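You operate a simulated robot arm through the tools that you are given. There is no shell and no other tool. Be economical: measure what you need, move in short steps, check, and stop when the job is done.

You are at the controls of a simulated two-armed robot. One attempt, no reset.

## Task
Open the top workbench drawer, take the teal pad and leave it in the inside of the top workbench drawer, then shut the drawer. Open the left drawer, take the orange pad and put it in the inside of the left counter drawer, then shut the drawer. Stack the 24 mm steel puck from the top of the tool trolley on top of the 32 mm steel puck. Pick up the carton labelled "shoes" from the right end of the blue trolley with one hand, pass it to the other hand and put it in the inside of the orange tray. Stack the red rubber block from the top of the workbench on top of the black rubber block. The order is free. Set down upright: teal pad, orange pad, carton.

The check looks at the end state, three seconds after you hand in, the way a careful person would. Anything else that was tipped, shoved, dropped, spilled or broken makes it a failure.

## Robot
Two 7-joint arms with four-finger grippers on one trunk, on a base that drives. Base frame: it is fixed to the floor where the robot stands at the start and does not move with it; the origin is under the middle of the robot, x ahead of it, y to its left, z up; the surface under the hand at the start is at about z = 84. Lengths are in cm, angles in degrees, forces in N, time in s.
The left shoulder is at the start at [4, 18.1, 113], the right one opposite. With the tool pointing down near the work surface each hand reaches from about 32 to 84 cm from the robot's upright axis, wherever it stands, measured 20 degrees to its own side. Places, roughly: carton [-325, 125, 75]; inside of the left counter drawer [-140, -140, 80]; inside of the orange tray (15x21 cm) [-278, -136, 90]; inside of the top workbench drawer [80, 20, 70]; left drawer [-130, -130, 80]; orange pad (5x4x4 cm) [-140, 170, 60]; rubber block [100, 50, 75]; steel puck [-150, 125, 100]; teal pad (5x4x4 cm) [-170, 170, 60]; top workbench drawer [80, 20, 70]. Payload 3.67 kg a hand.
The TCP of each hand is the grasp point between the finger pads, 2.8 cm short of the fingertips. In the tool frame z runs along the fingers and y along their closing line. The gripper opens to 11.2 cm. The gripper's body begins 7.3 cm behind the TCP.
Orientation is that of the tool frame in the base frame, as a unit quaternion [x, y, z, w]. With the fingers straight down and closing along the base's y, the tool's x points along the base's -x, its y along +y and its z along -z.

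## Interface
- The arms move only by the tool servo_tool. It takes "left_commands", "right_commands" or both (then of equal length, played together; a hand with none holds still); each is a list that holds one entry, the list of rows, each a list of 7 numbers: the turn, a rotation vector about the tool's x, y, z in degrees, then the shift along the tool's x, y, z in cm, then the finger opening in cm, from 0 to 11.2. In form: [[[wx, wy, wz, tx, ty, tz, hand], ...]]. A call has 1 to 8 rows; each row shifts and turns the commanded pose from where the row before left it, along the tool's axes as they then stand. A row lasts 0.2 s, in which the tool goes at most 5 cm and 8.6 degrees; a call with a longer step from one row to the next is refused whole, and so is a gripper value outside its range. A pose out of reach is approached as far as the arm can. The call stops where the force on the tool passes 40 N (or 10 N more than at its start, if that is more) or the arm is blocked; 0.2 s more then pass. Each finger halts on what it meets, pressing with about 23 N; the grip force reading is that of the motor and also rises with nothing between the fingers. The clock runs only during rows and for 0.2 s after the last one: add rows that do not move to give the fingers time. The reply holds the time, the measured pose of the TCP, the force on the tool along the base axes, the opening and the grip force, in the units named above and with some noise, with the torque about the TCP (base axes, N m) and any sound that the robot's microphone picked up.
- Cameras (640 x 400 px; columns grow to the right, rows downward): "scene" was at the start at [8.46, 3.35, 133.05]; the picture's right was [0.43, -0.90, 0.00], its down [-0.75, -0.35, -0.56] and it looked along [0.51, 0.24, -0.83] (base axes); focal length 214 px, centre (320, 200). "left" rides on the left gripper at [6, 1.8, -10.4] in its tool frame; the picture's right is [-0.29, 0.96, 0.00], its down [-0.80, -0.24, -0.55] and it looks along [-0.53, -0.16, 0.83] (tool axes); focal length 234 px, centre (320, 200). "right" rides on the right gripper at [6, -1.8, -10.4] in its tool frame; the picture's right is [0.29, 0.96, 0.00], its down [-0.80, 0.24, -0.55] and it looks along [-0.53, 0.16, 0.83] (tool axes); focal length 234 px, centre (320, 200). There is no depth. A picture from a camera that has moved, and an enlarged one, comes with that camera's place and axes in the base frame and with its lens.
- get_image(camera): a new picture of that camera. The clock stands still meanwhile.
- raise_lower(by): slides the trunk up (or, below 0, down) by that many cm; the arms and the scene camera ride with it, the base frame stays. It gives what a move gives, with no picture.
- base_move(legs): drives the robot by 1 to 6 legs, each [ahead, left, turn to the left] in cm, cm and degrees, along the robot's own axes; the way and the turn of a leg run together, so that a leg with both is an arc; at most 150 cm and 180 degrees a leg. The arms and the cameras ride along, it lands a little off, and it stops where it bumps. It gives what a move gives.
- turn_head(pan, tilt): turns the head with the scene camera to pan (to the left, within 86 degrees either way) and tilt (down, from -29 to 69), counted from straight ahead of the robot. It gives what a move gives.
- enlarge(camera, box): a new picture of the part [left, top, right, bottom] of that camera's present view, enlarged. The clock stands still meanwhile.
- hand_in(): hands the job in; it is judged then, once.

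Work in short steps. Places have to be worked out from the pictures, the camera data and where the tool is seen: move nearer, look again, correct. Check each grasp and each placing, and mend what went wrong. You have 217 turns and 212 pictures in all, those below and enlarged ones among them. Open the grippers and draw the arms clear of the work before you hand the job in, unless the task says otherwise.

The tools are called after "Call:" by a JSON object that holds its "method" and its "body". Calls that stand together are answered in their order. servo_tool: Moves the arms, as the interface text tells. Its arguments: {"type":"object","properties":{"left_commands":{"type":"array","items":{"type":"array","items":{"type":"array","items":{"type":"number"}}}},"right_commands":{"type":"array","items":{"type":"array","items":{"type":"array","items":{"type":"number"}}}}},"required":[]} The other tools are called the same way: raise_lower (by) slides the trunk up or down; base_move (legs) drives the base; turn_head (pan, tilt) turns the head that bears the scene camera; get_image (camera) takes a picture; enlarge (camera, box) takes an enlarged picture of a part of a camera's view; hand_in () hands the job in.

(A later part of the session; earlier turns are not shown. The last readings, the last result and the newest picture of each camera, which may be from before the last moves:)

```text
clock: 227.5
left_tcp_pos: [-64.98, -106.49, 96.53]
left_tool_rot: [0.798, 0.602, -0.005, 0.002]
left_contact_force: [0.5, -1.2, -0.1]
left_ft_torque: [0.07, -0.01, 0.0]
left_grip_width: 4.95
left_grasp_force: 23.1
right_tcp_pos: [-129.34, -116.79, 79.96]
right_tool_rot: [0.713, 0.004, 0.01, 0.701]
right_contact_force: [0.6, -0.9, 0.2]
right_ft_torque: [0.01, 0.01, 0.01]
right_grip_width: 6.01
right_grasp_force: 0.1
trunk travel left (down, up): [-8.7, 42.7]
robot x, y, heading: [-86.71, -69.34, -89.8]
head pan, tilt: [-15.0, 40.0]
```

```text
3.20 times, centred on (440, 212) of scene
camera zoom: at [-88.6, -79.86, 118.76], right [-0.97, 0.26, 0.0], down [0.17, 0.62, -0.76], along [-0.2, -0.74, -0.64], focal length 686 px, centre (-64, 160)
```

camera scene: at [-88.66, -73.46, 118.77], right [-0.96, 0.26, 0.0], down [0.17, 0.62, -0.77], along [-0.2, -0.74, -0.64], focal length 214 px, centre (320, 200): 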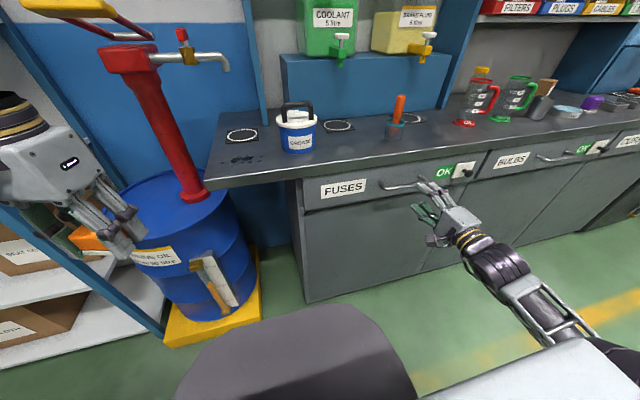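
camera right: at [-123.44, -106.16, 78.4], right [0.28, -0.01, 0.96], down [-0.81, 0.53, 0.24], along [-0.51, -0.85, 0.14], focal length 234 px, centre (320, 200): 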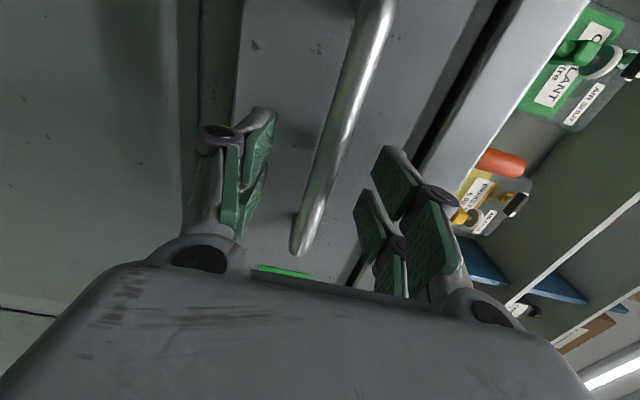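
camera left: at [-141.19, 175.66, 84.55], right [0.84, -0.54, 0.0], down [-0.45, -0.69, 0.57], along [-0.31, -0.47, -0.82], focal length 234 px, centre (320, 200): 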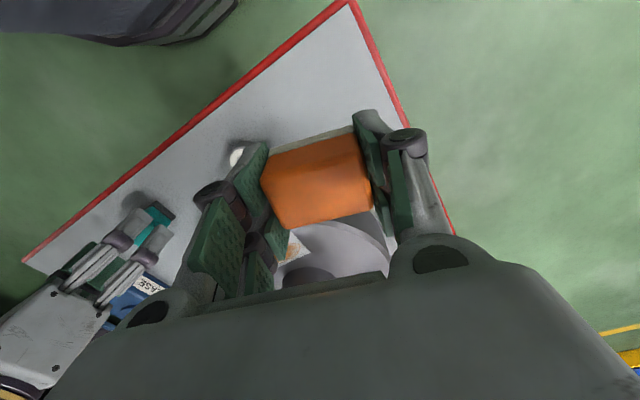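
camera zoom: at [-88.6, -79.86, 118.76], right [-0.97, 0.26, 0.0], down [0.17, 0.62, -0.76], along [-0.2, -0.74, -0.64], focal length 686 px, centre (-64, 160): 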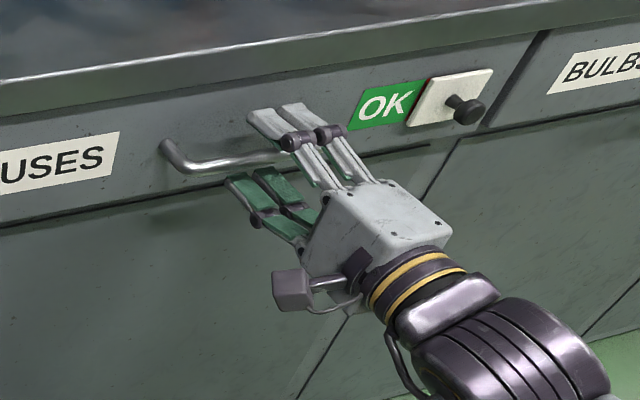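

Bar sits between the fingers. Closing.

Call:
{"method": "servo_tool", "body": {"right_commands": [[[0, 0, 0, 0, 0, 0, 4], [0, 0, 0, 0, 0, 0, 2], [0, 0, 0, 0, 0, 0, 0.5], [0, 0, 0, 0, 0, 0, 0.5], [0, 0, 0, 0, 0, 0, 0.5]]]}}

Call:
{"method": "base_move", "body": {"legs": [[-10, 0, 0]]}}

Call:
{"method": "get_image", "body": {"camera": "scene"}}

```text
clock: 228.7
left_tcp_pos: [-64.95, -106.28, 96.45]
left_tool_rot: [0.799, 0.602, -0.006, 0.003]
left_contact_force: [-1.0, 0.9, -1.1]
left_ft_torque: [0.01, 0.05, 0.01]
left_grip_width: 4.93
left_grasp_force: 22.9
right_tcp_pos: [-129.25, -116.57, 79.94]
right_tool_rot: [0.712, 0.004, 0.01, 0.702]
right_contact_force: [1.2, 2.0, -4.7]
right_ft_torque: [0.04, 1.4, -0.02]
right_grip_width: 1.31
right_grasp_force: 44.2
trunk travel left (down, up): [-8.7, 42.7]
robot x, y, heading: [-86.2, -69.36, -89.9]
head pan, tilt: [-15.0, 40.0]
```

```text
clock: 229.9
left_tcp_pos: [-64.89, -96.54, 96.66]
left_tool_rot: [0.798, 0.602, -0.007, 0.002]
left_contact_force: [-0.2, 1.1, 0.2]
left_ft_torque: [-0.05, 0.01, 0.0]
left_grip_width: 4.98
left_grasp_force: 23.1
right_tcp_pos: [-129.21, -106.83, 79.95]
right_tool_rot: [0.713, 0.004, 0.01, 0.702]
right_contact_force: [3.7, 0.4, -8.7]
right_ft_torque: [0.12, 1.5, -0.48]
right_grip_width: 1.32
right_grasp_force: 45.2
trunk travel left (down, up): [-8.7, 42.7]
robot x, y, heading: [-86.24, -60.09, -89.7]
head pan, tilt: [-15.0, 40.0]
```

```text
101 pictures are left
camera scene: at [-88.64, -69.78, 118.79], right [-0.97, 0.26, 0.0], down [0.16, 0.62, -0.77], along [-0.2, -0.74, -0.64], focal length 214 px, centre (320, 200)
```

scene: 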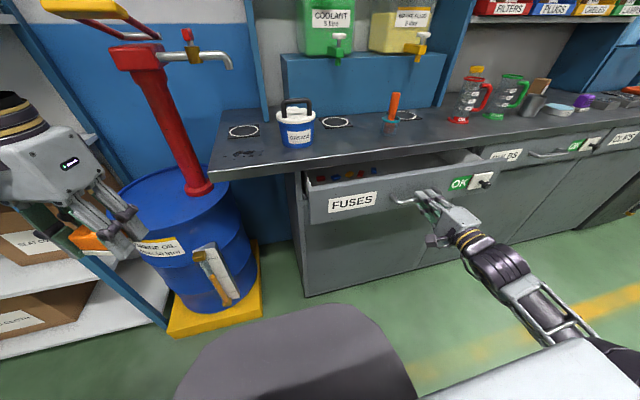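

It opens (fuses inside). Pull 13 cm more.

Call:
{"method": "base_move", "body": {"legs": [[-13, 0, 0]]}}

Call:
{"method": "get_image", "body": {"camera": "scene"}}

```text
clock: 231.2
left_tcp_pos: [-64.98, -83.27, 96.65]
left_tool_rot: [0.798, 0.602, -0.007, 0.003]
left_contact_force: [-0.6, 1.0, -0.6]
left_ft_torque: [-0.02, -0.03, -0.02]
left_grip_width: 4.96
left_grasp_force: 23.1
right_tcp_pos: [-129.3, -93.69, 79.98]
right_tool_rot: [0.713, 0.005, 0.01, 0.701]
right_contact_force: [3.5, 0.5, -0.9]
right_ft_torque: [0.03, 1.43, -0.38]
right_grip_width: 1.3
right_grasp_force: 45.2
trunk travel left (down, up): [-8.7, 42.7]
robot x, y, heading: [-86.61, -47.0, -90.0]
head pan, tilt: [-15.0, 40.0]
```

```text
100 pictures are left
camera scene: at [-88.63, -56.68, 118.8], right [-0.97, 0.26, 0.0], down [0.16, 0.62, -0.77], along [-0.2, -0.74, -0.64], focal length 214 px, centre (320, 200)
```

scene: 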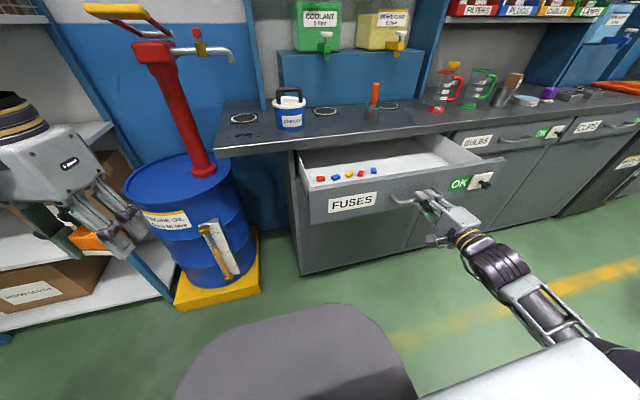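

Drawer open; fuses lie in a row at y≈-117, x -106…-126, so there's free room near [-140,-109]. Release and back off, then strafe right.

Call:
{"method": "servo_tool", "body": {"right_commands": [[[0, 0, 0, 0, 0, 0, 3], [0, 0, 0, 0, 0, 0, 6], [0, 0, 0, 0, 0, 0, 6], [0, 0, 0, 0, 0, 0, 6]]]}}

Call:
{"method": "base_move", "body": {"legs": [[-10, 0, 0]]}}

Call:
{"method": "raise_lower", "body": {"by": 20}}

Call:
{"method": "base_move", "body": {"legs": [[0, -72, 0]]}}

Call:
{"method": "turn_head", "body": {"pan": 10, "tilt": 45}}

Call:
{"method": "get_image", "body": {"camera": "scene"}}

```text
clock: 232.2
left_tcp_pos: [-64.96, -83.48, 96.62]
left_tool_rot: [0.798, 0.603, -0.007, 0.003]
left_contact_force: [0.1, 0.0, -1.5]
left_ft_torque: [-0.03, 0.01, -0.02]
left_grip_width: 4.94
left_grasp_force: 23.0
right_tcp_pos: [-129.31, -93.74, 80.07]
right_tool_rot: [0.713, 0.005, 0.01, 0.701]
right_contact_force: [-0.2, -0.1, -0.3]
right_ft_torque: [-0.01, 0.01, -0.03]
right_grip_width: 6.0
right_grasp_force: 0.1
trunk travel left (down, up): [-8.7, 42.7]
robot x, y, heading: [-86.37, -46.81, -89.5]
head pan, tilt: [-15.0, 40.0]
```

```text
clock: 233.3
left_tcp_pos: [-64.98, -73.19, 96.63]
left_tool_rot: [0.799, 0.602, -0.007, 0.003]
left_contact_force: [0.6, 0.8, 0.1]
left_ft_torque: [-0.07, 0.0, 0.02]
left_grip_width: 4.95
left_grasp_force: 22.8
right_tcp_pos: [-129.35, -83.58, 79.94]
right_tool_rot: [0.713, 0.005, 0.01, 0.701]
right_contact_force: [-0.4, 0.7, 0.3]
right_ft_torque: [0.02, 0.01, 0.0]
right_grip_width: 6.01
right_grasp_force: 0.1
trunk travel left (down, up): [-8.7, 42.7]
robot x, y, heading: [-86.82, -36.54, -90.0]
head pan, tilt: [-15.0, 40.0]
```

```text
clock: 235.5
left_tcp_pos: [-65.1, -73.23, 116.74]
left_tool_rot: [0.799, 0.602, -0.006, 0.003]
left_contact_force: [0.1, 0.6, -1.1]
left_ft_torque: [0.02, 0.0, -0.01]
left_grip_width: 4.94
left_grasp_force: 23.2
right_tcp_pos: [-129.33, -83.64, 100.08]
right_tool_rot: [0.714, 0.005, 0.009, 0.7]
right_contact_force: [0.7, -0.1, -0.1]
right_ft_torque: [0.01, 0.01, 0.0]
right_grip_width: 6.02
right_grasp_force: 0.1
trunk travel left (down, up): [-28.7, 22.7]
robot x, y, heading: [-86.34, -36.91, -89.9]
head pan, tilt: [-15.0, 40.0]
```

```text
clock: 239.6
left_tcp_pos: [-137.37, -73.38, 116.69]
left_tool_rot: [0.802, 0.597, -0.007, 0.003]
left_contact_force: [0.2, 0.3, -0.7]
left_ft_torque: [0.0, -0.01, 0.01]
left_grip_width: 4.94
left_grasp_force: 22.7
right_tcp_pos: [-201.79, -82.95, 99.99]
right_tool_rot: [0.713, 0.001, 0.006, 0.701]
right_contact_force: [-0.5, 0.0, 0.3]
right_ft_torque: [0.0, 0.01, 0.0]
right_grip_width: 6.04
right_grasp_force: 0.1
trunk travel left (down, up): [-28.7, 22.7]
robot x, y, heading: [-158.28, -36.55, -90.2]
head pan, tilt: [-15.0, 40.0]
```

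```text
clock: 240.4
left_tcp_pos: [-137.23, -73.32, 116.66]
left_tool_rot: [0.802, 0.597, -0.006, 0.002]
left_contact_force: [0.2, -0.4, -0.9]
left_ft_torque: [0.02, -0.04, -0.01]
left_grip_width: 4.95
left_grasp_force: 22.8
right_tcp_pos: [-201.68, -82.85, 100.07]
right_tool_rot: [0.713, 0.001, 0.006, 0.701]
right_contact_force: [-0.2, -0.2, -0.5]
right_ft_torque: [0.01, -0.01, -0.01]
right_grip_width: 6.01
right_grasp_force: 0.1
trunk travel left (down, up): [-28.7, 22.7]
robot x, y, heading: [-158.26, -36.74, -90.7]
head pan, tilt: [10.0, 45.0]
```

```text
99 pictures are left
camera scene: at [-156.98, -46.19, 138.12], right [-0.99, -0.16, 0.0], down [-0.11, 0.7, -0.71], along [0.11, -0.7, -0.71], focal length 214 px, centre (320, 200)
```

scene: 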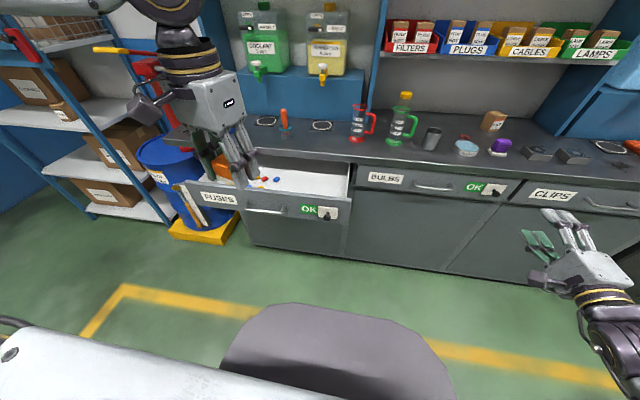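

Drive 14 cm closer and extend the left hand over the free part of the drawer.

Call:
{"method": "base_move", "body": {"legs": [[14, 0, 0.5]]}}

Call:
{"method": "servo_tool", "body": {"left_commands": [[[0, 0, 0, -4.18, 0.68, 0, 4], [0, 0, 0, -4.18, 0.68, 0, 4], [0, 0, 0, -4.18, 0.68, 0, 4], [0, 0, 0, -4.18, 0.68, 0, 4], [0, 0, 0, -4.18, 0.68, 0, 4], [0, 0, 0, 0, 0, 0, 4]]]}}

Call:
{"method": "get_image", "body": {"camera": "left"}}

Call:
{"method": "get_image", "body": {"camera": "scene"}}

```text
clock: 241.8
left_tcp_pos: [-137.02, -86.98, 116.66]
left_tool_rot: [0.8, 0.601, -0.007, 0.002]
left_contact_force: [-0.2, 0.0, -0.9]
left_ft_torque: [0.04, -0.03, 0.02]
left_grip_width: 4.95
left_grasp_force: 23.1
right_tcp_pos: [-201.43, -97.09, 100.15]
right_tool_rot: [0.714, 0.004, 0.009, 0.7]
right_contact_force: [0.1, -0.1, 0.3]
right_ft_torque: [-0.02, -0.01, 0.04]
right_grip_width: 6.01
right_grasp_force: 0.0
trunk travel left (down, up): [-28.7, 22.7]
robot x, y, heading: [-158.52, -50.3, -90.0]
head pan, tilt: [10.0, 45.0]
```

```text
clock: 243.2
left_tcp_pos: [-139.62, -107.79, 117.14]
left_tool_rot: [0.799, 0.601, -0.007, 0.003]
left_contact_force: [-0.3, 0.9, 0.4]
left_ft_torque: [-0.03, -0.02, 0.0]
left_grip_width: 4.96
left_grasp_force: 23.2
right_tcp_pos: [-201.35, -96.94, 100.01]
right_tool_rot: [0.713, 0.004, 0.009, 0.701]
right_contact_force: [0.6, 1.1, 0.8]
right_ft_torque: [-0.01, 0.01, 0.0]
right_grip_width: 6.01
right_grasp_force: 0.0
trunk travel left (down, up): [-28.7, 22.7]
robot x, y, heading: [-158.4, -50.22, -90.2]
head pan, tilt: [10.0, 45.0]
```

```text
98 pictures are left
camera left: at [-136.19, -102.51, 127.41], right [0.84, -0.54, 0.0], down [-0.45, -0.69, 0.57], along [-0.31, -0.48, -0.82], focal length 234 px, centre (320, 200)
```

left: 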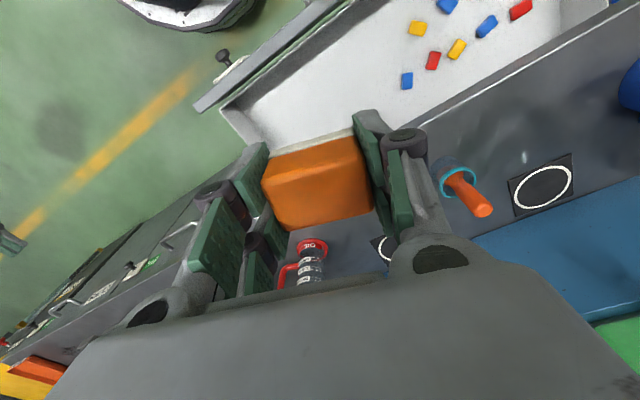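

```text
97 pictures are left
camera scene: at [-156.99, -59.86, 138.14], right [-0.99, -0.17, 0.0], down [-0.12, 0.7, -0.71], along [0.12, -0.7, -0.71], focal length 214 px, centre (320, 200)
```

scene: 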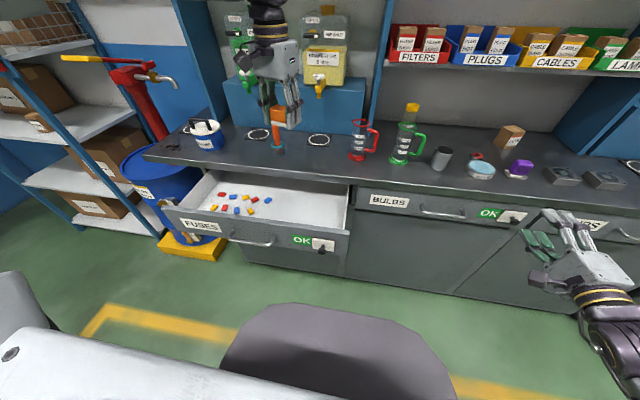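

Clear of the fuses (all x≥-126). Lowering trunk 26 cm, then check.

Call:
{"method": "raise_lower", "body": {"by": -26}}

Call:
{"method": "servo_tool", "body": {"left_commands": [[[0, 0, 0, 0, 0, 3, 4], [0, 0, 0, 0, 0, 3, 4], [0, 0, 0, 0, 0, 0, 4]]]}}

Call:
{"method": "get_image", "body": {"camera": "left"}}

Call:
{"method": "get_image", "body": {"camera": "scene"}}

```text
clock: 245.8
left_tcp_pos: [-139.59, -107.98, 90.97]
left_tool_rot: [0.8, 0.6, -0.007, 0.003]
left_contact_force: [0.1, 0.4, -0.7]
left_ft_torque: [-0.01, -0.02, 0.04]
left_grip_width: 4.96
left_grasp_force: 22.9
right_tcp_pos: [-201.39, -97.11, 74.1]
right_tool_rot: [0.713, 0.004, 0.009, 0.701]
right_contact_force: [-0.6, -1.6, -0.4]
right_ft_torque: [0.0, 0.01, -0.03]
right_grip_width: 6.01
right_grasp_force: 0.1
trunk travel left (down, up): [-2.7, 48.7]
robot x, y, heading: [-158.07, -49.89, -90.0]
head pan, tilt: [10.0, 45.0]
```

```text
clock: 246.7
left_tcp_pos: [-139.8, -107.84, 84.93]
left_tool_rot: [0.8, 0.6, -0.006, 0.003]
left_contact_force: [-0.9, 0.2, -0.6]
left_ft_torque: [-0.02, -0.01, -0.01]
left_grip_width: 4.95
left_grasp_force: 22.5
right_tcp_pos: [-201.37, -96.96, 74.03]
right_tool_rot: [0.714, 0.004, 0.009, 0.7]
right_contact_force: [0.3, 0.5, 0.9]
right_ft_torque: [-0.01, -0.02, 0.0]
right_grip_width: 6.01
right_grasp_force: 0.1
trunk travel left (down, up): [-2.7, 48.7]
robot x, y, heading: [-158.51, -50.13, -90.2]
head pan, tilt: [10.0, 45.0]
```

```text
96 pictures are left
camera left: at [-136.33, -102.61, 95.29], right [0.84, -0.54, 0.0], down [-0.45, -0.69, 0.57], along [-0.31, -0.47, -0.82], focal length 234 px, centre (320, 200)
```

left: 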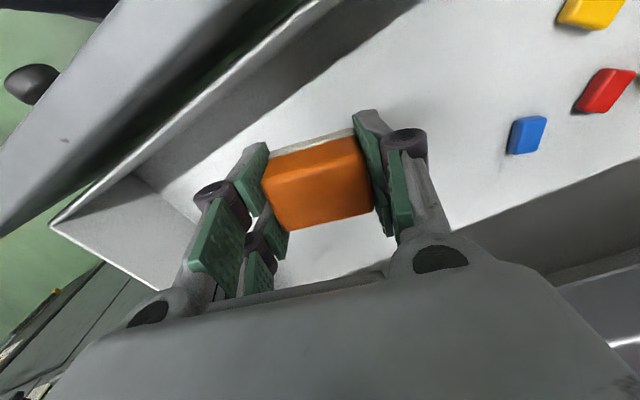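

```text
95 pictures are left
camera scene: at [-157.0, -60.01, 112.09], right [-0.99, -0.17, 0.0], down [-0.12, 0.7, -0.71], along [0.12, -0.7, -0.71], focal length 214 px, centre (320, 200)
```

scene: 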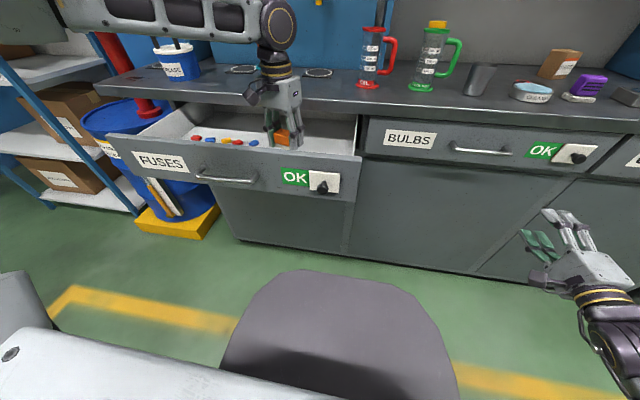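

Inside the drawer with clear space. Lower in small steps.

Call:
{"method": "servo_tool", "body": {"left_commands": [[[0, 0, 0, 0, 0, 1.2, 4], [0, 0, 0, 0, 0, 1.2, 4], [0, 0, 0, 0, 0, 1, 4], [0, 0, 0, 0, 0, 0, 4]]]}}

Call:
{"method": "servo_tool", "body": {"left_commands": [[[0, 0, 0, 0, 0, 0.5, 4], [0, 0, 0, 0, 0, 0.4, 4], [0, 0, 0, 0, 0, 0, 4]]]}}

Call:
{"method": "get_image", "body": {"camera": "left"}}

```text
clock: 247.7
left_tcp_pos: [-139.76, -107.91, 81.5]
left_tool_rot: [0.799, 0.601, -0.006, 0.003]
left_contact_force: [0.2, -0.1, -0.2]
left_ft_torque: [0.0, 0.0, 0.01]
left_grip_width: 4.96
left_grasp_force: 22.4
right_tcp_pos: [-201.41, -97.1, 74.0]
right_tool_rot: [0.714, 0.003, 0.008, 0.7]
right_contact_force: [-0.4, 0.4, 0.4]
right_ft_torque: [0.0, 0.02, 0.01]
right_grip_width: 6.01
right_grasp_force: 0.1
trunk travel left (down, up): [-2.7, 48.7]
robot x, y, heading: [-158.34, -50.09, -89.9]
head pan, tilt: [10.0, 45.0]
```

```text
clock: 248.4
left_tcp_pos: [-139.69, -107.89, 80.75]
left_tool_rot: [0.8, 0.6, -0.007, 0.003]
left_contact_force: [-0.1, -0.4, -1.4]
left_ft_torque: [0.01, -0.01, -0.01]
left_grip_width: 4.95
left_grasp_force: 23.0
right_tcp_pos: [-201.44, -97.07, 73.99]
right_tool_rot: [0.714, 0.004, 0.008, 0.7]
right_contact_force: [-0.3, 0.3, 0.0]
right_ft_torque: [-0.01, -0.04, -0.01]
right_grip_width: 6.02
right_grasp_force: 0.1
trunk travel left (down, up): [-2.7, 48.7]
robot x, y, heading: [-158.84, -50.05, -90.1]
head pan, tilt: [10.0, 45.0]
```

```text
94 pictures are left
camera left: at [-136.33, -102.66, 90.97], right [0.84, -0.54, 0.0], down [-0.45, -0.69, 0.57], along [-0.31, -0.47, -0.82], focal length 234 px, centre (320, 200)
```

left: 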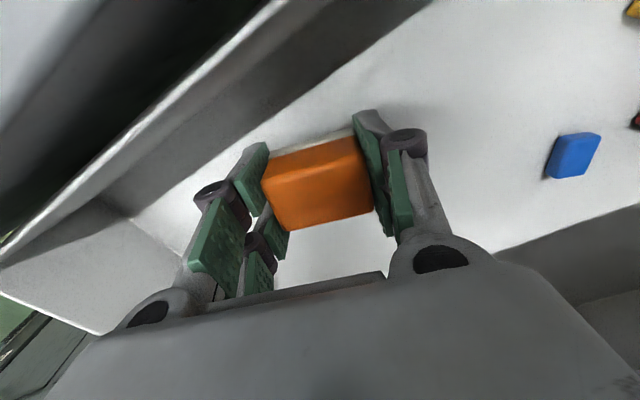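

Call:
{"method": "servo_tool", "body": {"left_commands": [[[0, 0, 0, 0, 0, 0.5, 4], [0, 0, 0, 0, 0, 0.5, 4], [0, 0, 0, 0, 0, 0, 4]]]}}

Call:
{"method": "servo_tool", "body": {"left_commands": [[[0, 0, 0, 0, 0, 0.4, 4], [0, 0, 0, 0, 0, 0.3, 4], [0, 0, 0, 0, 0, 0, 4]]]}}

```text
clock: 249.2
left_tcp_pos: [-139.75, -108.13, 79.73]
left_tool_rot: [0.8, 0.6, -0.007, 0.003]
left_contact_force: [-0.2, 0.3, -1.1]
left_ft_torque: [0.0, -0.03, 0.01]
left_grip_width: 4.94
left_grasp_force: 23.0
right_tcp_pos: [-201.38, -96.97, 73.91]
right_tool_rot: [0.714, 0.004, 0.009, 0.7]
right_contact_force: [1.0, -0.4, -0.4]
right_ft_torque: [-0.03, 0.0, 0.01]
right_grip_width: 5.99
right_grasp_force: 0.0
trunk travel left (down, up): [-2.7, 48.7]
robot x, y, heading: [-158.2, -50.62, -90.3]
head pan, tilt: [10.0, 45.0]
```

```text
clock: 250.1
left_tcp_pos: [-139.69, -108.03, 78.92]
left_tool_rot: [0.8, 0.6, -0.006, 0.002]
left_contact_force: [-0.1, 0.4, -0.6]
left_ft_torque: [0.02, 0.01, 0.01]
left_grip_width: 4.96
left_grasp_force: 23.5
right_tcp_pos: [-201.37, -97.04, 73.94]
right_tool_rot: [0.714, 0.003, 0.008, 0.7]
right_contact_force: [0.1, -0.4, 0.5]
right_ft_torque: [-0.01, 0.01, -0.01]
right_grip_width: 5.98
right_grasp_force: 0.1
trunk travel left (down, up): [-2.7, 48.7]
robot x, y, heading: [-158.64, -50.24, -90.0]
head pan, tilt: [10.0, 45.0]
```

Still free; continue with a longer gentle sequence.

Call:
{"method": "servo_tool", "body": {"left_commands": [[[0, 0, 0, 0, 0, 0.3, 4], [0, 0, 0, 0, 0, 0.3, 4], [0, 0, 0, 0, 0, 0.3, 4], [0, 0, 0, 0, 0, 0, 4]]]}}

Call:
{"method": "servo_tool", "body": {"left_commands": [[[0, 0, 0, 0, 0, 0.3, 4], [0, 0, 0, 0, 0, 0.3, 4], [0, 0, 0, 0, 0, 0, 4]]]}}

Call:
{"method": "get_image", "body": {"camera": "left"}}

```text
clock: 251.1
left_tcp_pos: [-139.57, -108.1, 78.1]
left_tool_rot: [0.8, 0.6, -0.006, 0.002]
left_contact_force: [-0.6, -0.3, -0.8]
left_ft_torque: [-0.01, 0.01, -0.02]
left_grip_width: 4.97
left_grasp_force: 23.2
right_tcp_pos: [-201.4, -97.09, 73.83]
right_tool_rot: [0.714, 0.004, 0.009, 0.7]
right_contact_force: [0.0, 0.2, -0.2]
right_ft_torque: [0.01, 0.0, -0.02]
right_grip_width: 5.98
right_grasp_force: 0.0
trunk travel left (down, up): [-2.7, 48.7]
robot x, y, heading: [-158.68, -50.14, -90.0]
head pan, tilt: [10.0, 45.0]
```

```text
clock: 252.0
left_tcp_pos: [-139.7, -108.16, 77.93]
left_tool_rot: [0.8, 0.6, -0.01, 0.007]
left_contact_force: [1.8, -1.1, 14.1]
left_ft_torque: [0.25, -0.39, -0.15]
left_grip_width: 4.96
left_grasp_force: 23.0
right_tcp_pos: [-201.33, -97.1, 73.92]
right_tool_rot: [0.714, 0.004, 0.008, 0.7]
right_contact_force: [0.3, -0.3, -0.2]
right_ft_torque: [-0.02, 0.02, -0.02]
right_grip_width: 6.01
right_grasp_force: 0.1
trunk travel left (down, up): [-2.7, 48.7]
robot x, y, heading: [-158.53, -50.04, -90.0]
head pan, tilt: [10.0, 45.0]
stopped in row 3 (left hand): the force on the tool passed its limit at 41 N (the readings are from after the stop); the commanded pose is now the measured one
```

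```text
93 pictures are left
camera left: at [-136.24, -102.89, 88.25], right [0.84, -0.54, 0.01], down [-0.45, -0.69, 0.57], along [-0.31, -0.48, -0.82], focal length 234 px, centre (320, 200)
```

left: 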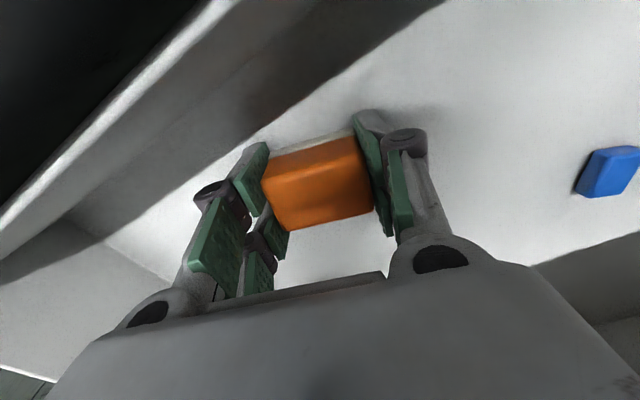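

Contact with floor. Release (small opening increments) and lift.

Call:
{"method": "servo_tool", "body": {"left_commands": [[[0, 0, 0, 0, 0, 0, 5.5], [0, 0, 0, 0, 0, 0, 7], [0, 0, 0, 0, 0, 0, 7.5], [0, 0, 0, 0, 0, -2, 7.5], [0, 0, 0, 0, 0, -4, 7.5], [0, 0, 0, 0, 0, -4, 7.5], [0, 0, 0, 0, 0, -4, 7.5]]]}}

Call:
{"method": "raise_lower", "body": {"by": 20}}

Call:
{"method": "get_image", "body": {"camera": "left"}}

```text
clock: 253.6
left_tcp_pos: [-139.5, -107.96, 92.14]
left_tool_rot: [0.799, 0.601, -0.008, 0.004]
left_contact_force: [-0.2, 0.7, 0.2]
left_ft_torque: [0.0, 0.0, -0.02]
left_grip_width: 7.53
left_grasp_force: 0.0
right_tcp_pos: [-201.4, -97.1, 73.94]
right_tool_rot: [0.713, 0.003, 0.009, 0.701]
right_contact_force: [-1.2, -0.5, 1.2]
right_ft_torque: [0.03, -0.01, 0.03]
right_grip_width: 5.99
right_grasp_force: 0.1
trunk travel left (down, up): [-2.7, 48.7]
robot x, y, heading: [-158.44, -49.72, -90.2]
head pan, tilt: [10.0, 45.0]
```

```text
clock: 255.8
left_tcp_pos: [-139.62, -107.85, 112.04]
left_tool_rot: [0.8, 0.6, -0.008, 0.005]
left_contact_force: [0.4, 0.2, -0.2]
left_ft_torque: [-0.01, 0.01, 0.04]
left_grip_width: 7.51
left_grasp_force: 0.1
right_tcp_pos: [-201.37, -97.21, 94.1]
right_tool_rot: [0.714, 0.004, 0.009, 0.7]
right_contact_force: [0.6, -0.9, -0.1]
right_ft_torque: [0.01, -0.01, 0.03]
right_grip_width: 5.98
right_grasp_force: 0.1
trunk travel left (down, up): [-22.7, 28.7]
robot x, y, heading: [-158.38, -50.34, -90.1]
head pan, tilt: [10.0, 45.0]
```

```text
92 pictures are left
camera left: at [-136.08, -102.54, 122.36], right [0.84, -0.54, 0.0], down [-0.45, -0.69, 0.57], along [-0.31, -0.48, -0.82], focal length 234 px, centre (320, 200)
```

left: 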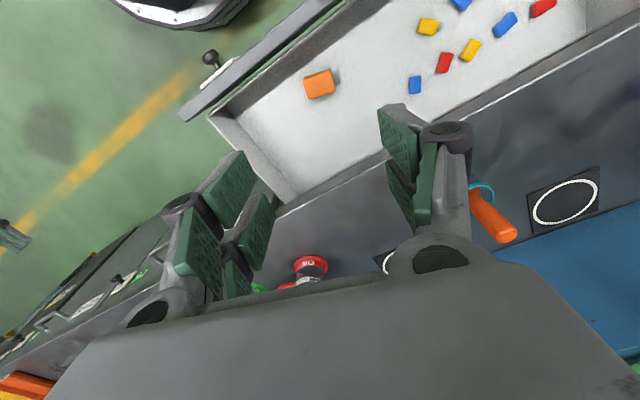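

Orange pad sits upright beside the fuses. To shut: back off, close left fingers, undo the yaw and pitch 25° forward, pull arm in.

Call:
{"method": "base_move", "body": {"legs": [[-18, 0, 0], [0, 12, 0]]}}

Call:
{"method": "servo_tool", "body": {"left_commands": [[[0, 0, -8, 0, 0, 0, 5], [0, 0, -8, 0, 0, 0, 3], [0, -8.4, 0, 2.5, 0, 0, 1], [0, -8.4, 0, 2.5, 0, 0, 0], [0, -8.2, 0, 2.5, 0, -1, 0], [0, 0, 0, 0, 0, 0, 0]]]}}

Call:
{"method": "raise_lower", "body": {"by": -22}}

Call:
{"method": "get_image", "body": {"camera": "left"}}

```text
clock: 258.2
left_tcp_pos: [-127.76, -90.01, 112.1]
left_tool_rot: [0.8, 0.6, -0.009, 0.004]
left_contact_force: [-0.1, -0.6, 0.7]
left_ft_torque: [-0.03, 0.04, 0.0]
left_grip_width: 7.5
left_grasp_force: 0.0
right_tcp_pos: [-189.39, -79.24, 94.09]
right_tool_rot: [0.714, 0.002, 0.007, 0.7]
right_contact_force: [0.3, -0.4, -0.6]
right_ft_torque: [0.02, -0.01, -0.02]
right_grip_width: 5.98
right_grasp_force: 0.0
trunk travel left (down, up): [-22.7, 28.7]
robot x, y, heading: [-146.75, -32.7, -90.0]
head pan, tilt: [10.0, 45.0]
```

```text
clock: 259.6
left_tcp_pos: [-127.74, -82.52, 111.73]
left_tool_rot: [0.689, 0.688, -0.162, 0.156]
left_contact_force: [0.5, 0.0, 0.7]
left_ft_torque: [0.02, 0.01, 0.03]
left_grip_width: 0.01
left_grasp_force: 23.3
right_tcp_pos: [-189.59, -79.2, 94.04]
right_tool_rot: [0.714, 0.002, 0.007, 0.7]
right_contact_force: [0.1, 0.0, -0.8]
right_ft_torque: [-0.02, 0.01, -0.01]
right_grip_width: 5.98
right_grasp_force: 0.1
trunk travel left (down, up): [-22.7, 28.7]
robot x, y, heading: [-145.96, -32.13, -90.2]
head pan, tilt: [10.0, 45.0]
```

```text
clock: 261.9
left_tcp_pos: [-127.71, -82.38, 89.86]
left_tool_rot: [0.69, 0.688, -0.163, 0.157]
left_contact_force: [-0.5, -0.1, -0.1]
left_ft_torque: [-0.02, -0.01, -0.01]
left_grip_width: 0.01
left_grasp_force: 22.8
right_tcp_pos: [-189.45, -79.06, 72.1]
right_tool_rot: [0.714, 0.003, 0.007, 0.701]
right_contact_force: [0.1, -0.4, -0.3]
right_ft_torque: [-0.01, -0.02, 0.0]
right_grip_width: 6.01
right_grasp_force: 0.0
trunk travel left (down, up): [-0.7, 50.7]
robot x, y, heading: [-146.48, -32.3, -90.4]
head pan, tilt: [10.0, 45.0]
```

```text
91 pictures are left
camera left: at [-125.89, -72.49, 96.51], right [0.96, -0.26, 0.12], down [-0.24, -0.47, 0.85], along [-0.17, -0.84, -0.51], focal length 234 px, centre (320, 200)
```

left: 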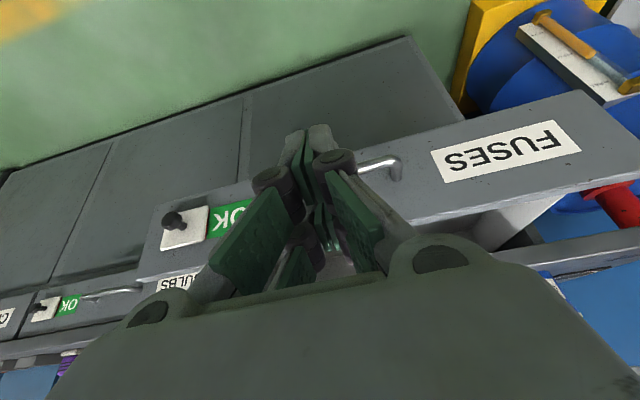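

Lower the left hand to bar height (z≈80.5), then drive ahead to push.

Call:
{"method": "servo_tool", "body": {"left_commands": [[[0, 0, 0, 1.3, 0, 2.8, 0], [0, 0, 0, 1.3, 0, 2.8, 0], [0, 0, 0, 1.2, 0, 2.7, 0], [0, 0, 0, 0, 0, 0, 0]]]}}

Call:
{"method": "base_move", "body": {"legs": [[20, 0, 0]]}}

Call:
{"method": "get_image", "body": {"camera": "scene"}}

```text
clock: 262.9
left_tcp_pos: [-127.87, -82.69, 80.58]
left_tool_rot: [0.69, 0.688, -0.163, 0.156]
left_contact_force: [-0.8, 0.4, -0.2]
left_ft_torque: [0.04, -0.01, 0.0]
left_grip_width: 0.0
left_grasp_force: 23.3
right_tcp_pos: [-189.63, -79.11, 72.04]
right_tool_rot: [0.714, 0.002, 0.008, 0.7]
right_contact_force: [0.1, 0.5, -0.3]
right_ft_torque: [0.0, 0.0, -0.01]
right_grip_width: 6.03
right_grasp_force: 0.0
trunk travel left (down, up): [-0.7, 50.7]
robot x, y, heading: [-146.14, -32.57, -90.2]
head pan, tilt: [10.0, 45.0]
```

```text
clock: 264.5
left_tcp_pos: [-128.08, -102.84, 80.71]
left_tool_rot: [0.69, 0.688, -0.162, 0.156]
left_contact_force: [0.4, -0.4, -0.4]
left_ft_torque: [-0.01, 0.01, -0.05]
left_grip_width: 0.01
left_grasp_force: 22.7
right_tcp_pos: [-189.61, -99.3, 72.07]
right_tool_rot: [0.714, 0.003, 0.007, 0.7]
right_contact_force: [-0.4, -0.1, 0.1]
right_ft_torque: [-0.03, -0.01, 0.02]
right_grip_width: 5.99
right_grasp_force: 0.0
trunk travel left (down, up): [-0.7, 50.7]
robot x, y, heading: [-146.35, -52.44, -90.3]
head pan, tilt: [10.0, 45.0]
```

```text
90 pictures are left
camera scene: at [-145.15, -62.39, 110.17], right [-0.99, -0.17, 0.0], down [-0.12, 0.7, -0.71], along [0.12, -0.7, -0.71], focal length 214 px, centre (320, 200)
```

scene: 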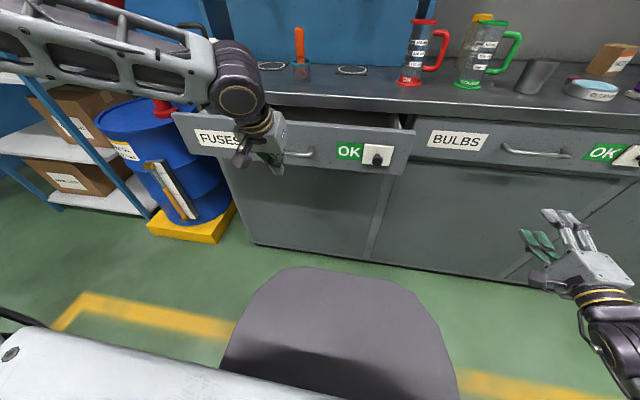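

Nearly there. Pull the right hand back a little so it stays clear of the BULBS handle, then drive 11 more.

Call:
{"method": "servo_tool", "body": {"right_commands": [[[0, 0, 0, 0, 0, -3, 3], [0, 0, 0, 0, 0, -3, 3], [0, 0, 0, 0, 0, 0, 3]]]}}

Call:
{"method": "base_move", "body": {"legs": [[13, 0, 0]]}}

Call:
{"method": "get_image", "body": {"camera": "scene"}}

Call:
{"method": "get_image", "body": {"camera": "left"}}

```text
clock: 265.3
left_tcp_pos: [-128.02, -102.85, 80.64]
left_tool_rot: [0.69, 0.688, -0.163, 0.155]
left_contact_force: [-0.3, 0.6, -1.0]
left_ft_torque: [0.01, -0.02, 0.04]
left_grip_width: 0.01
left_grasp_force: 22.8
right_tcp_pos: [-191.44, -95.31, 73.43]
right_tool_rot: [0.716, 0.005, 0.009, 0.698]
right_contact_force: [-0.3, 0.6, -0.1]
right_ft_torque: [-0.01, 0.0, 0.02]
right_grip_width: 2.99
right_grasp_force: 0.0
right hand out of reach, approached as far as the arm can: row 1, 2
trunk travel left (down, up): [-0.7, 50.7]
robot x, y, heading: [-146.72, -52.56, -90.0]
head pan, tilt: [10.0, 45.0]
```

```text
clock: 266.6
left_tcp_pos: [-128.05, -113.9, 80.35]
left_tool_rot: [0.691, 0.689, -0.159, 0.153]
left_contact_force: [0.8, 1.2, 0.6]
left_ft_torque: [-0.04, 0.0, 0.01]
left_grip_width: 0.0
left_grasp_force: 35.6
right_tcp_pos: [-191.34, -106.93, 73.47]
right_tool_rot: [0.715, 0.006, 0.009, 0.699]
right_contact_force: [-0.3, 0.4, 0.3]
right_ft_torque: [0.02, 0.02, 0.01]
right_grip_width: 3.01
right_grasp_force: 0.1
trunk travel left (down, up): [-0.7, 50.7]
robot x, y, heading: [-146.99, -64.38, -89.9]
head pan, tilt: [10.0, 45.0]
stopped in leg 1: the force on the tool passed its limit at 58 N (the readings are from after the stop); the commanded pose is now the measured one
```

```text
89 pictures are left
camera scene: at [-145.15, -73.86, 110.19], right [-0.98, -0.17, 0.0], down [-0.12, 0.7, -0.71], along [0.12, -0.7, -0.71], focal length 214 px, centre (320, 200)
```

scene: 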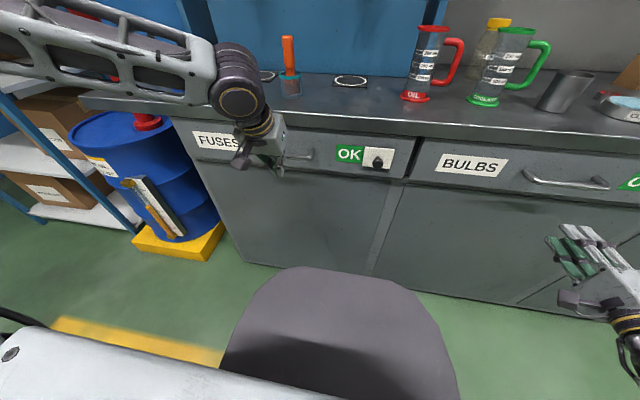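

```text
88 pictures are left
camera left: at [-126.14, -104.11, 87.23], right [0.96, -0.26, 0.12], down [-0.24, -0.48, 0.84], along [-0.17, -0.84, -0.52], focal length 234 px, centre (320, 200)
```

left: 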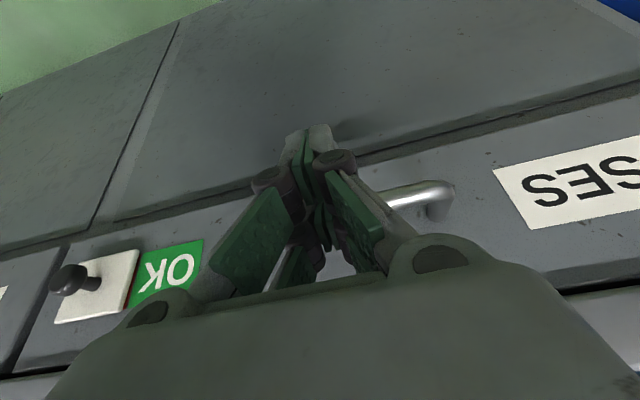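

Drawer shut flush. Next the carton: back off, raise, turn to face -x and look at the blue trolley.

Call:
{"method": "base_move", "body": {"legs": [[-30, 0, 0]]}}

Call:
{"method": "raise_lower", "body": {"by": 28}}

Call:
{"method": "base_move", "body": {"legs": [[-30, 0, 0], [0, 0, -90], [60, 0, 0]]}}

Call:
{"method": "turn_head", "body": {"pan": -25, "tilt": 20}}

Call:
{"method": "get_image", "body": {"camera": "scene"}}

```text
clock: 268.7
left_tcp_pos: [-127.87, -83.82, 80.41]
left_tool_rot: [0.69, 0.689, -0.157, 0.154]
left_contact_force: [-0.8, -0.5, -0.2]
left_ft_torque: [-0.01, 0.03, 0.01]
left_grip_width: 0.01
left_grasp_force: 35.7
right_tcp_pos: [-191.36, -76.89, 73.32]
right_tool_rot: [0.715, 0.007, 0.01, 0.699]
right_contact_force: [-0.2, 1.0, 0.5]
right_ft_torque: [0.0, 0.0, 0.01]
right_grip_width: 3.0
right_grasp_force: 0.0
trunk travel left (down, up): [-0.7, 50.7]
robot x, y, heading: [-146.55, -34.74, -89.9]
head pan, tilt: [10.0, 45.0]
```

```text
clock: 271.6
left_tcp_pos: [-127.8, -83.86, 108.28]
left_tool_rot: [0.691, 0.69, -0.157, 0.152]
left_contact_force: [0.1, 0.4, -1.1]
left_ft_torque: [0.03, 0.0, 0.03]
left_grip_width: 0.0
left_grasp_force: 35.7
right_tcp_pos: [-191.32, -76.97, 101.29]
right_tool_rot: [0.716, 0.006, 0.011, 0.698]
right_contact_force: [-0.1, -0.2, 0.2]
right_ft_torque: [0.0, -0.01, 0.01]
right_grip_width: 3.01
right_grasp_force: 0.1
trunk travel left (down, up): [-28.7, 22.7]
robot x, y, heading: [-146.59, -34.08, -90.0]
head pan, tilt: [10.0, 45.0]
```

```text
clock: 281.0
left_tcp_pos: [-256.6, -19.51, 108.36]
left_tool_rot: [0.976, -0.013, -0.219, -0.007]
left_contact_force: [0.1, -0.3, -0.2]
left_ft_torque: [-0.02, -0.04, 0.02]
left_grip_width: 0.0
left_grasp_force: 35.8
right_tcp_pos: [-248.19, 43.57, 101.25]
right_tool_rot: [-0.504, 0.508, 0.492, -0.496]
right_contact_force: [-0.5, 1.2, 0.3]
right_ft_torque: [0.02, 0.0, 0.01]
right_grip_width: 3.01
right_grasp_force: 0.1
trunk travel left (down, up): [-28.7, 22.7]
robot x, y, heading: [-206.3, -2.38, 179.0]
head pan, tilt: [10.0, 45.0]
```

```text
clock: 282.0
left_tcp_pos: [-256.56, -19.54, 108.4]
left_tool_rot: [0.976, -0.011, -0.219, -0.006]
left_contact_force: [-0.7, -0.8, -0.7]
left_ft_torque: [0.02, 0.0, 0.0]
left_grip_width: 0.0
left_grasp_force: 36.3
right_tcp_pos: [-248.28, 43.66, 101.24]
right_tool_rot: [-0.504, 0.508, 0.492, -0.496]
right_contact_force: [0.7, 0.4, 0.7]
right_ft_torque: [0.0, -0.02, 0.01]
right_grip_width: 2.98
right_grasp_force: 0.0
trunk travel left (down, up): [-28.7, 22.7]
robot x, y, heading: [-206.33, -2.27, 178.4]
head pan, tilt: [-25.0, 20.0]
```

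```text
87 pictures are left
camera scene: at [-216.75, 2.27, 141.98], right [0.44, 0.9, 0.0], down [0.31, -0.15, -0.94], along [-0.84, 0.42, -0.34], focal length 214 px, centre (320, 200)
```

scene: 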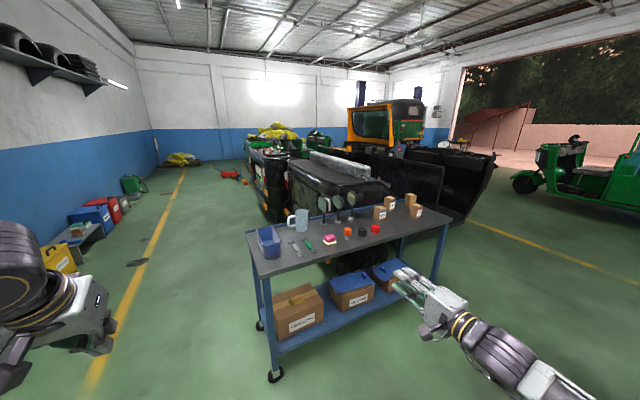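

Blue trolley found with small cartons at the right end. Enlarging to read labels.

Call:
{"method": "enlarge", "body": {"camera": "scene", "box": [350, 185, 440, 235]}}

Call:
{"method": "enlarge", "body": {"camera": "scene", "box": [230, 180, 440, 300]}}

```text
7.11 times, centred on (395, 210) of scene
camera zoom: at [-216.75, 2.27, 141.98], right [0.44, 0.9, 0.0], down [0.31, -0.15, -0.94], along [-0.84, 0.42, -0.34], focal length 1525 px, centre (-213, 129)
```

zoom: 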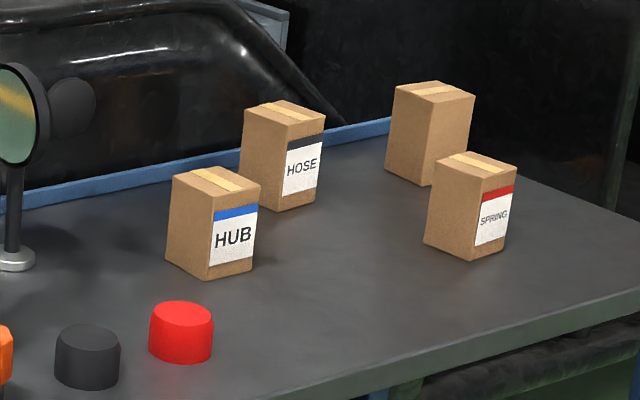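

```text
3.05 times, centred on (335, 240) of scene
camera zoom: at [-216.75, 2.27, 141.98], right [0.44, 0.9, 0.0], down [0.31, -0.15, -0.94], along [-0.84, 0.42, -0.34], focal length 654 px, centre (274, 78)
```

zoom: 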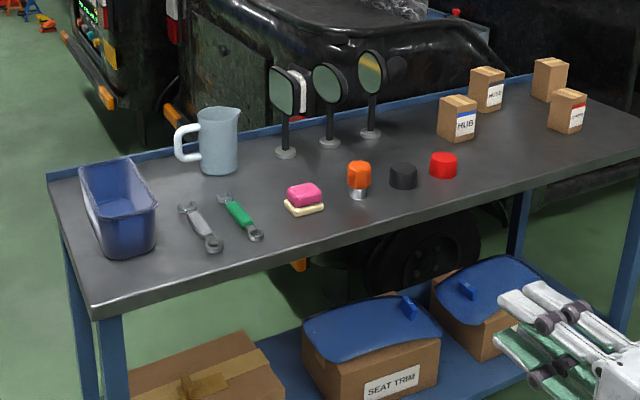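

The fourth carton (rear right, label hidden) should be SHOES; HUB, HOSE and SPRING are the others. Moving around toward the trolley's right end to confirm.

Call:
{"method": "base_move", "body": {"legs": [[24, 0, 1.6], [0, -150, 0]]}}

Call:
{"method": "turn_head", "body": {"pan": 5, "tilt": 25}}

Call:
{"method": "get_image", "body": {"camera": "scene"}}

```text
clock: 291.2
left_tcp_pos: [-281.18, 130.37, 108.31]
left_tool_rot: [0.975, 0.008, -0.22, -0.002]
left_contact_force: [-0.8, 0.6, 0.8]
left_ft_torque: [0.01, 0.0, 0.0]
left_grip_width: 0.0
left_grasp_force: 35.6
right_tcp_pos: [-275.48, 193.76, 101.26]
right_tool_rot: [0.515, -0.497, -0.482, 0.506]
right_contact_force: [0.0, 0.2, 0.2]
right_ft_torque: [0.02, 0.02, -0.01]
right_grip_width: 3.0
right_grasp_force: 0.1
trunk travel left (down, up): [-28.7, 22.7]
robot x, y, heading: [-231.75, 149.82, -179.1]
head pan, tilt: [-25.0, 20.0]
```

```text
clock: 292.1
left_tcp_pos: [-281.17, 130.34, 108.24]
left_tool_rot: [0.975, 0.008, -0.22, -0.002]
left_contact_force: [0.1, 0.6, 0.7]
left_ft_torque: [-0.03, 0.03, -0.01]
left_grip_width: 0.02
left_grasp_force: 35.7
right_tcp_pos: [-275.55, 193.81, 101.3]
right_tool_rot: [0.514, -0.497, -0.482, 0.506]
right_contact_force: [-0.2, -0.4, 0.1]
right_ft_torque: [-0.01, -0.02, 0.0]
right_grip_width: 2.97
right_grasp_force: 0.0
trunk travel left (down, up): [-28.7, 22.7]
robot x, y, heading: [-231.94, 149.42, -178.8]
head pan, tilt: [5.0, 25.0]
```

```text
84 pictures are left
camera scene: at [-242.98, 149.06, 141.18], right [-0.1, 0.99, 0.0], down [0.42, 0.04, -0.91], along [-0.9, -0.09, -0.42], focal length 214 px, centre (320, 200)
```

scene: 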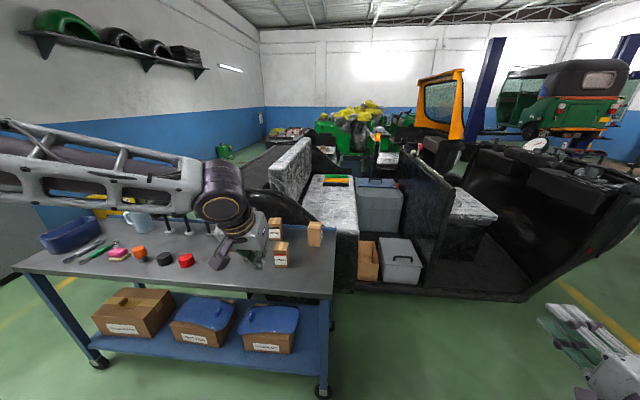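

Trolley right end is at y≈147, its front at x≈-305. Plan: the right hand picks the carton from the side (fingers pointing left and 30° down, closing front-back), then the left hand (tool-down, closing front-back) takes it over. Rotating both hands in free air.

Call:
{"method": "servo_tool", "body": {"left_commands": [[[0, 8.3, 0, 0, 0, 0, 6], [0, 8.3, 0, 0, 0, 0, 8], [0, 8.4, 0, 0, 0, 0, 9], [0, 0, 8.2, 0, 0, 0, 9], [0, 0, 8.2, 0, 0, 0, 9], [0, 0, 8.2, 0, 0, 0, 9], [0, 0, 8.2, 0, 0, 0, 9]]], "right_commands": [[[6.23, 3.6, 3.6, 0, 0, 0, 5], [6.23, 3.6, 3.6, 0, 0, 0, 7], [6.23, 3.6, 3.6, 0, 0, 0, 9], [6.23, 3.6, 3.6, 0, 0, 0, 9], [6.23, 3.6, 3.6, 0, 0, 0, 9], [6.23, 3.6, 3.6, 0, 0, 0, 9], [6.23, 3.6, 3.6, 0, 0, 0, 9]]]}}

Call:
{"method": "servo_tool", "body": {"left_commands": [[[0, 0, 8.2, 0, 0, 0, 9], [0, 0, 8.2, 0, 0, 0, 9], [0, 0, 8.2, 0, 0, 0, 9], [0, 0, 8.2, 0, 0, 0, 9], [0, 0, 8.2, 0, 0, 0, 9], [0, 0, 8.2, 0, 0, 0, 9], [0, 0, 8, 0, 0, 0, 9]]], "right_commands": [[[6.23, 3.6, 3.6, 0, 0, 0, 9], [6.23, 3.6, 3.6, 0, 0, 0, 9], [6.23, 3.6, 3.6, 0, 0, 0, 9], [6.23, 3.6, 3.6, 0, 0, 0, 9], [6.23, 3.6, 3.6, 0, 0, 0, 9], [6.23, 3.6, 3.6, 0, 0, 0, 9], [0, 0, 0, 0, 0, 0, 9]]]}}

```text
clock: 293.9
left_tcp_pos: [-281.4, 130.39, 108.14]
left_tool_rot: [0.962, -0.275, -0.003, -0.002]
left_contact_force: [-0.3, -0.5, 0.0]
left_ft_torque: [0.01, -0.01, 0.0]
left_grip_width: 9.02
left_grasp_force: 0.0
right_tcp_pos: [-277.99, 193.88, 123.66]
right_tool_rot: [0.603, -0.469, -0.192, 0.616]
right_contact_force: [-0.4, 0.3, 0.5]
right_ft_torque: [-0.01, 0.04, 0.0]
right_grip_width: 9.02
right_grasp_force: 0.0
trunk travel left (down, up): [-28.7, 22.7]
robot x, y, heading: [-231.55, 149.73, -178.6]
head pan, tilt: [5.0, 25.0]
stopped in row 7 (right hand): the arm was blocked; the commanded pose is now the measured one
```

```text
clock: 295.5
left_tcp_pos: [-281.22, 130.16, 108.23]
left_tool_rot: [0.712, -0.702, -0.004, 0.0]
left_contact_force: [-0.2, -0.1, -0.2]
left_ft_torque: [0.01, 0.0, -0.03]
left_grip_width: 9.01
left_grasp_force: 0.0
right_tcp_pos: [-277.73, 193.69, 123.66]
right_tool_rot: [0.695, -0.485, 0.197, 0.493]
right_contact_force: [0.3, -0.4, -0.2]
right_ft_torque: [0.04, 0.02, 0.02]
right_grip_width: 9.04
right_grasp_force: 0.1
trunk travel left (down, up): [-28.7, 22.7]
robot x, y, heading: [-231.82, 149.72, -179.0]
head pan, tilt: [5.0, 25.0]
```

Left is set; right needs a residual ~30° turn. Apply it.

Call:
{"method": "servo_tool", "body": {"right_commands": [[[3.09, -0.15, 6.76, 0, 0, 0, 9], [3.09, -0.15, 6.76, 0, 0, 0, 9], [3.09, -0.15, 6.76, 0, 0, 0, 9], [3.09, -0.15, 6.76, 0, 0, 0, 9], [0, 0, 0, 0, 0, 0, 9]]]}}

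Call:
{"method": "get_image", "body": {"camera": "right"}}

Call:
{"method": "get_image", "body": {"camera": "left"}}

Call:
{"method": "enlarge", "body": {"camera": "scene", "box": [240, 190, 360, 290]}}

```text
clock: 296.7
left_tcp_pos: [-281.08, 130.34, 108.29]
left_tool_rot: [0.712, -0.702, -0.004, 0.001]
left_contact_force: [0.3, -0.1, -0.1]
left_ft_torque: [0.02, 0.0, 0.03]
left_grip_width: 9.0
left_grasp_force: 0.1
right_tcp_pos: [-277.9, 193.75, 123.73]
right_tool_rot: [-0.612, 0.614, -0.353, -0.353]
right_contact_force: [0.1, 0.0, 0.2]
right_ft_torque: [-0.02, -0.02, -0.02]
right_grip_width: 9.01
right_grasp_force: 0.1
trunk travel left (down, up): [-28.7, 22.7]
robot x, y, heading: [-231.98, 149.68, -178.8]
head pan, tilt: [5.0, 25.0]
```

```text
83 pictures are left
camera right: at [-275.94, 199.88, 134.13], right [-0.96, -0.14, 0.25], down [-0.24, 0.88, -0.41], along [-0.16, -0.45, -0.88], focal length 234 px, centre (320, 200)
```

right: 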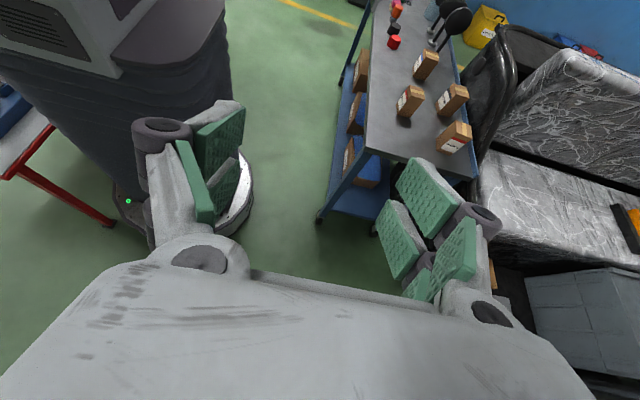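

```text
82 pictures are left
camera left: at [-282.85, 124.17, 118.71], right [-0.96, 0.27, 0.01], down [0.23, 0.8, 0.56], along [0.15, 0.54, -0.83], focal length 234 px, centre (320, 200)
```

left: 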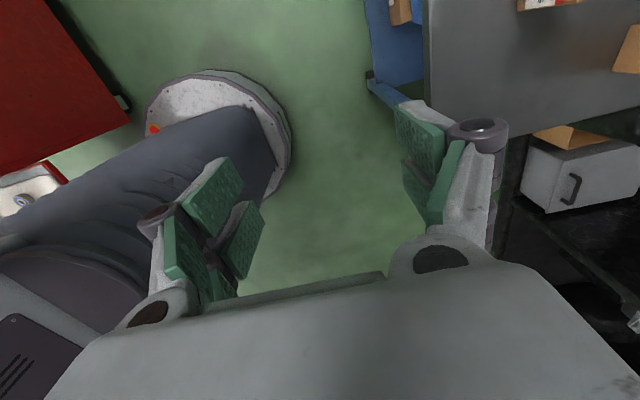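

```text
4.00 times, centred on (300, 240) of scene
camera zoom: at [-242.94, 149.05, 141.18], right [-0.11, 0.99, 0.0], down [0.42, 0.04, -0.91], along [-0.9, -0.1, -0.42], focal length 858 px, centre (400, 40)
```

zoom: 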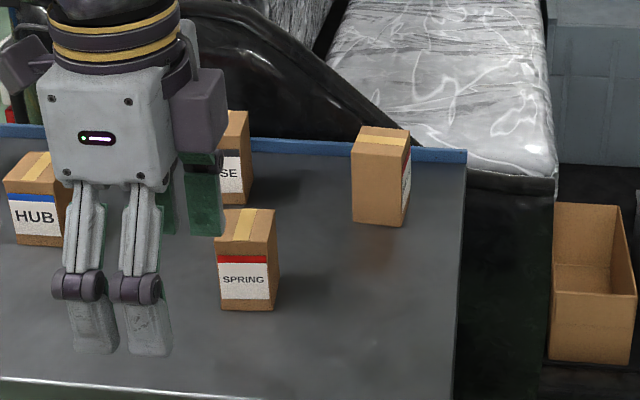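

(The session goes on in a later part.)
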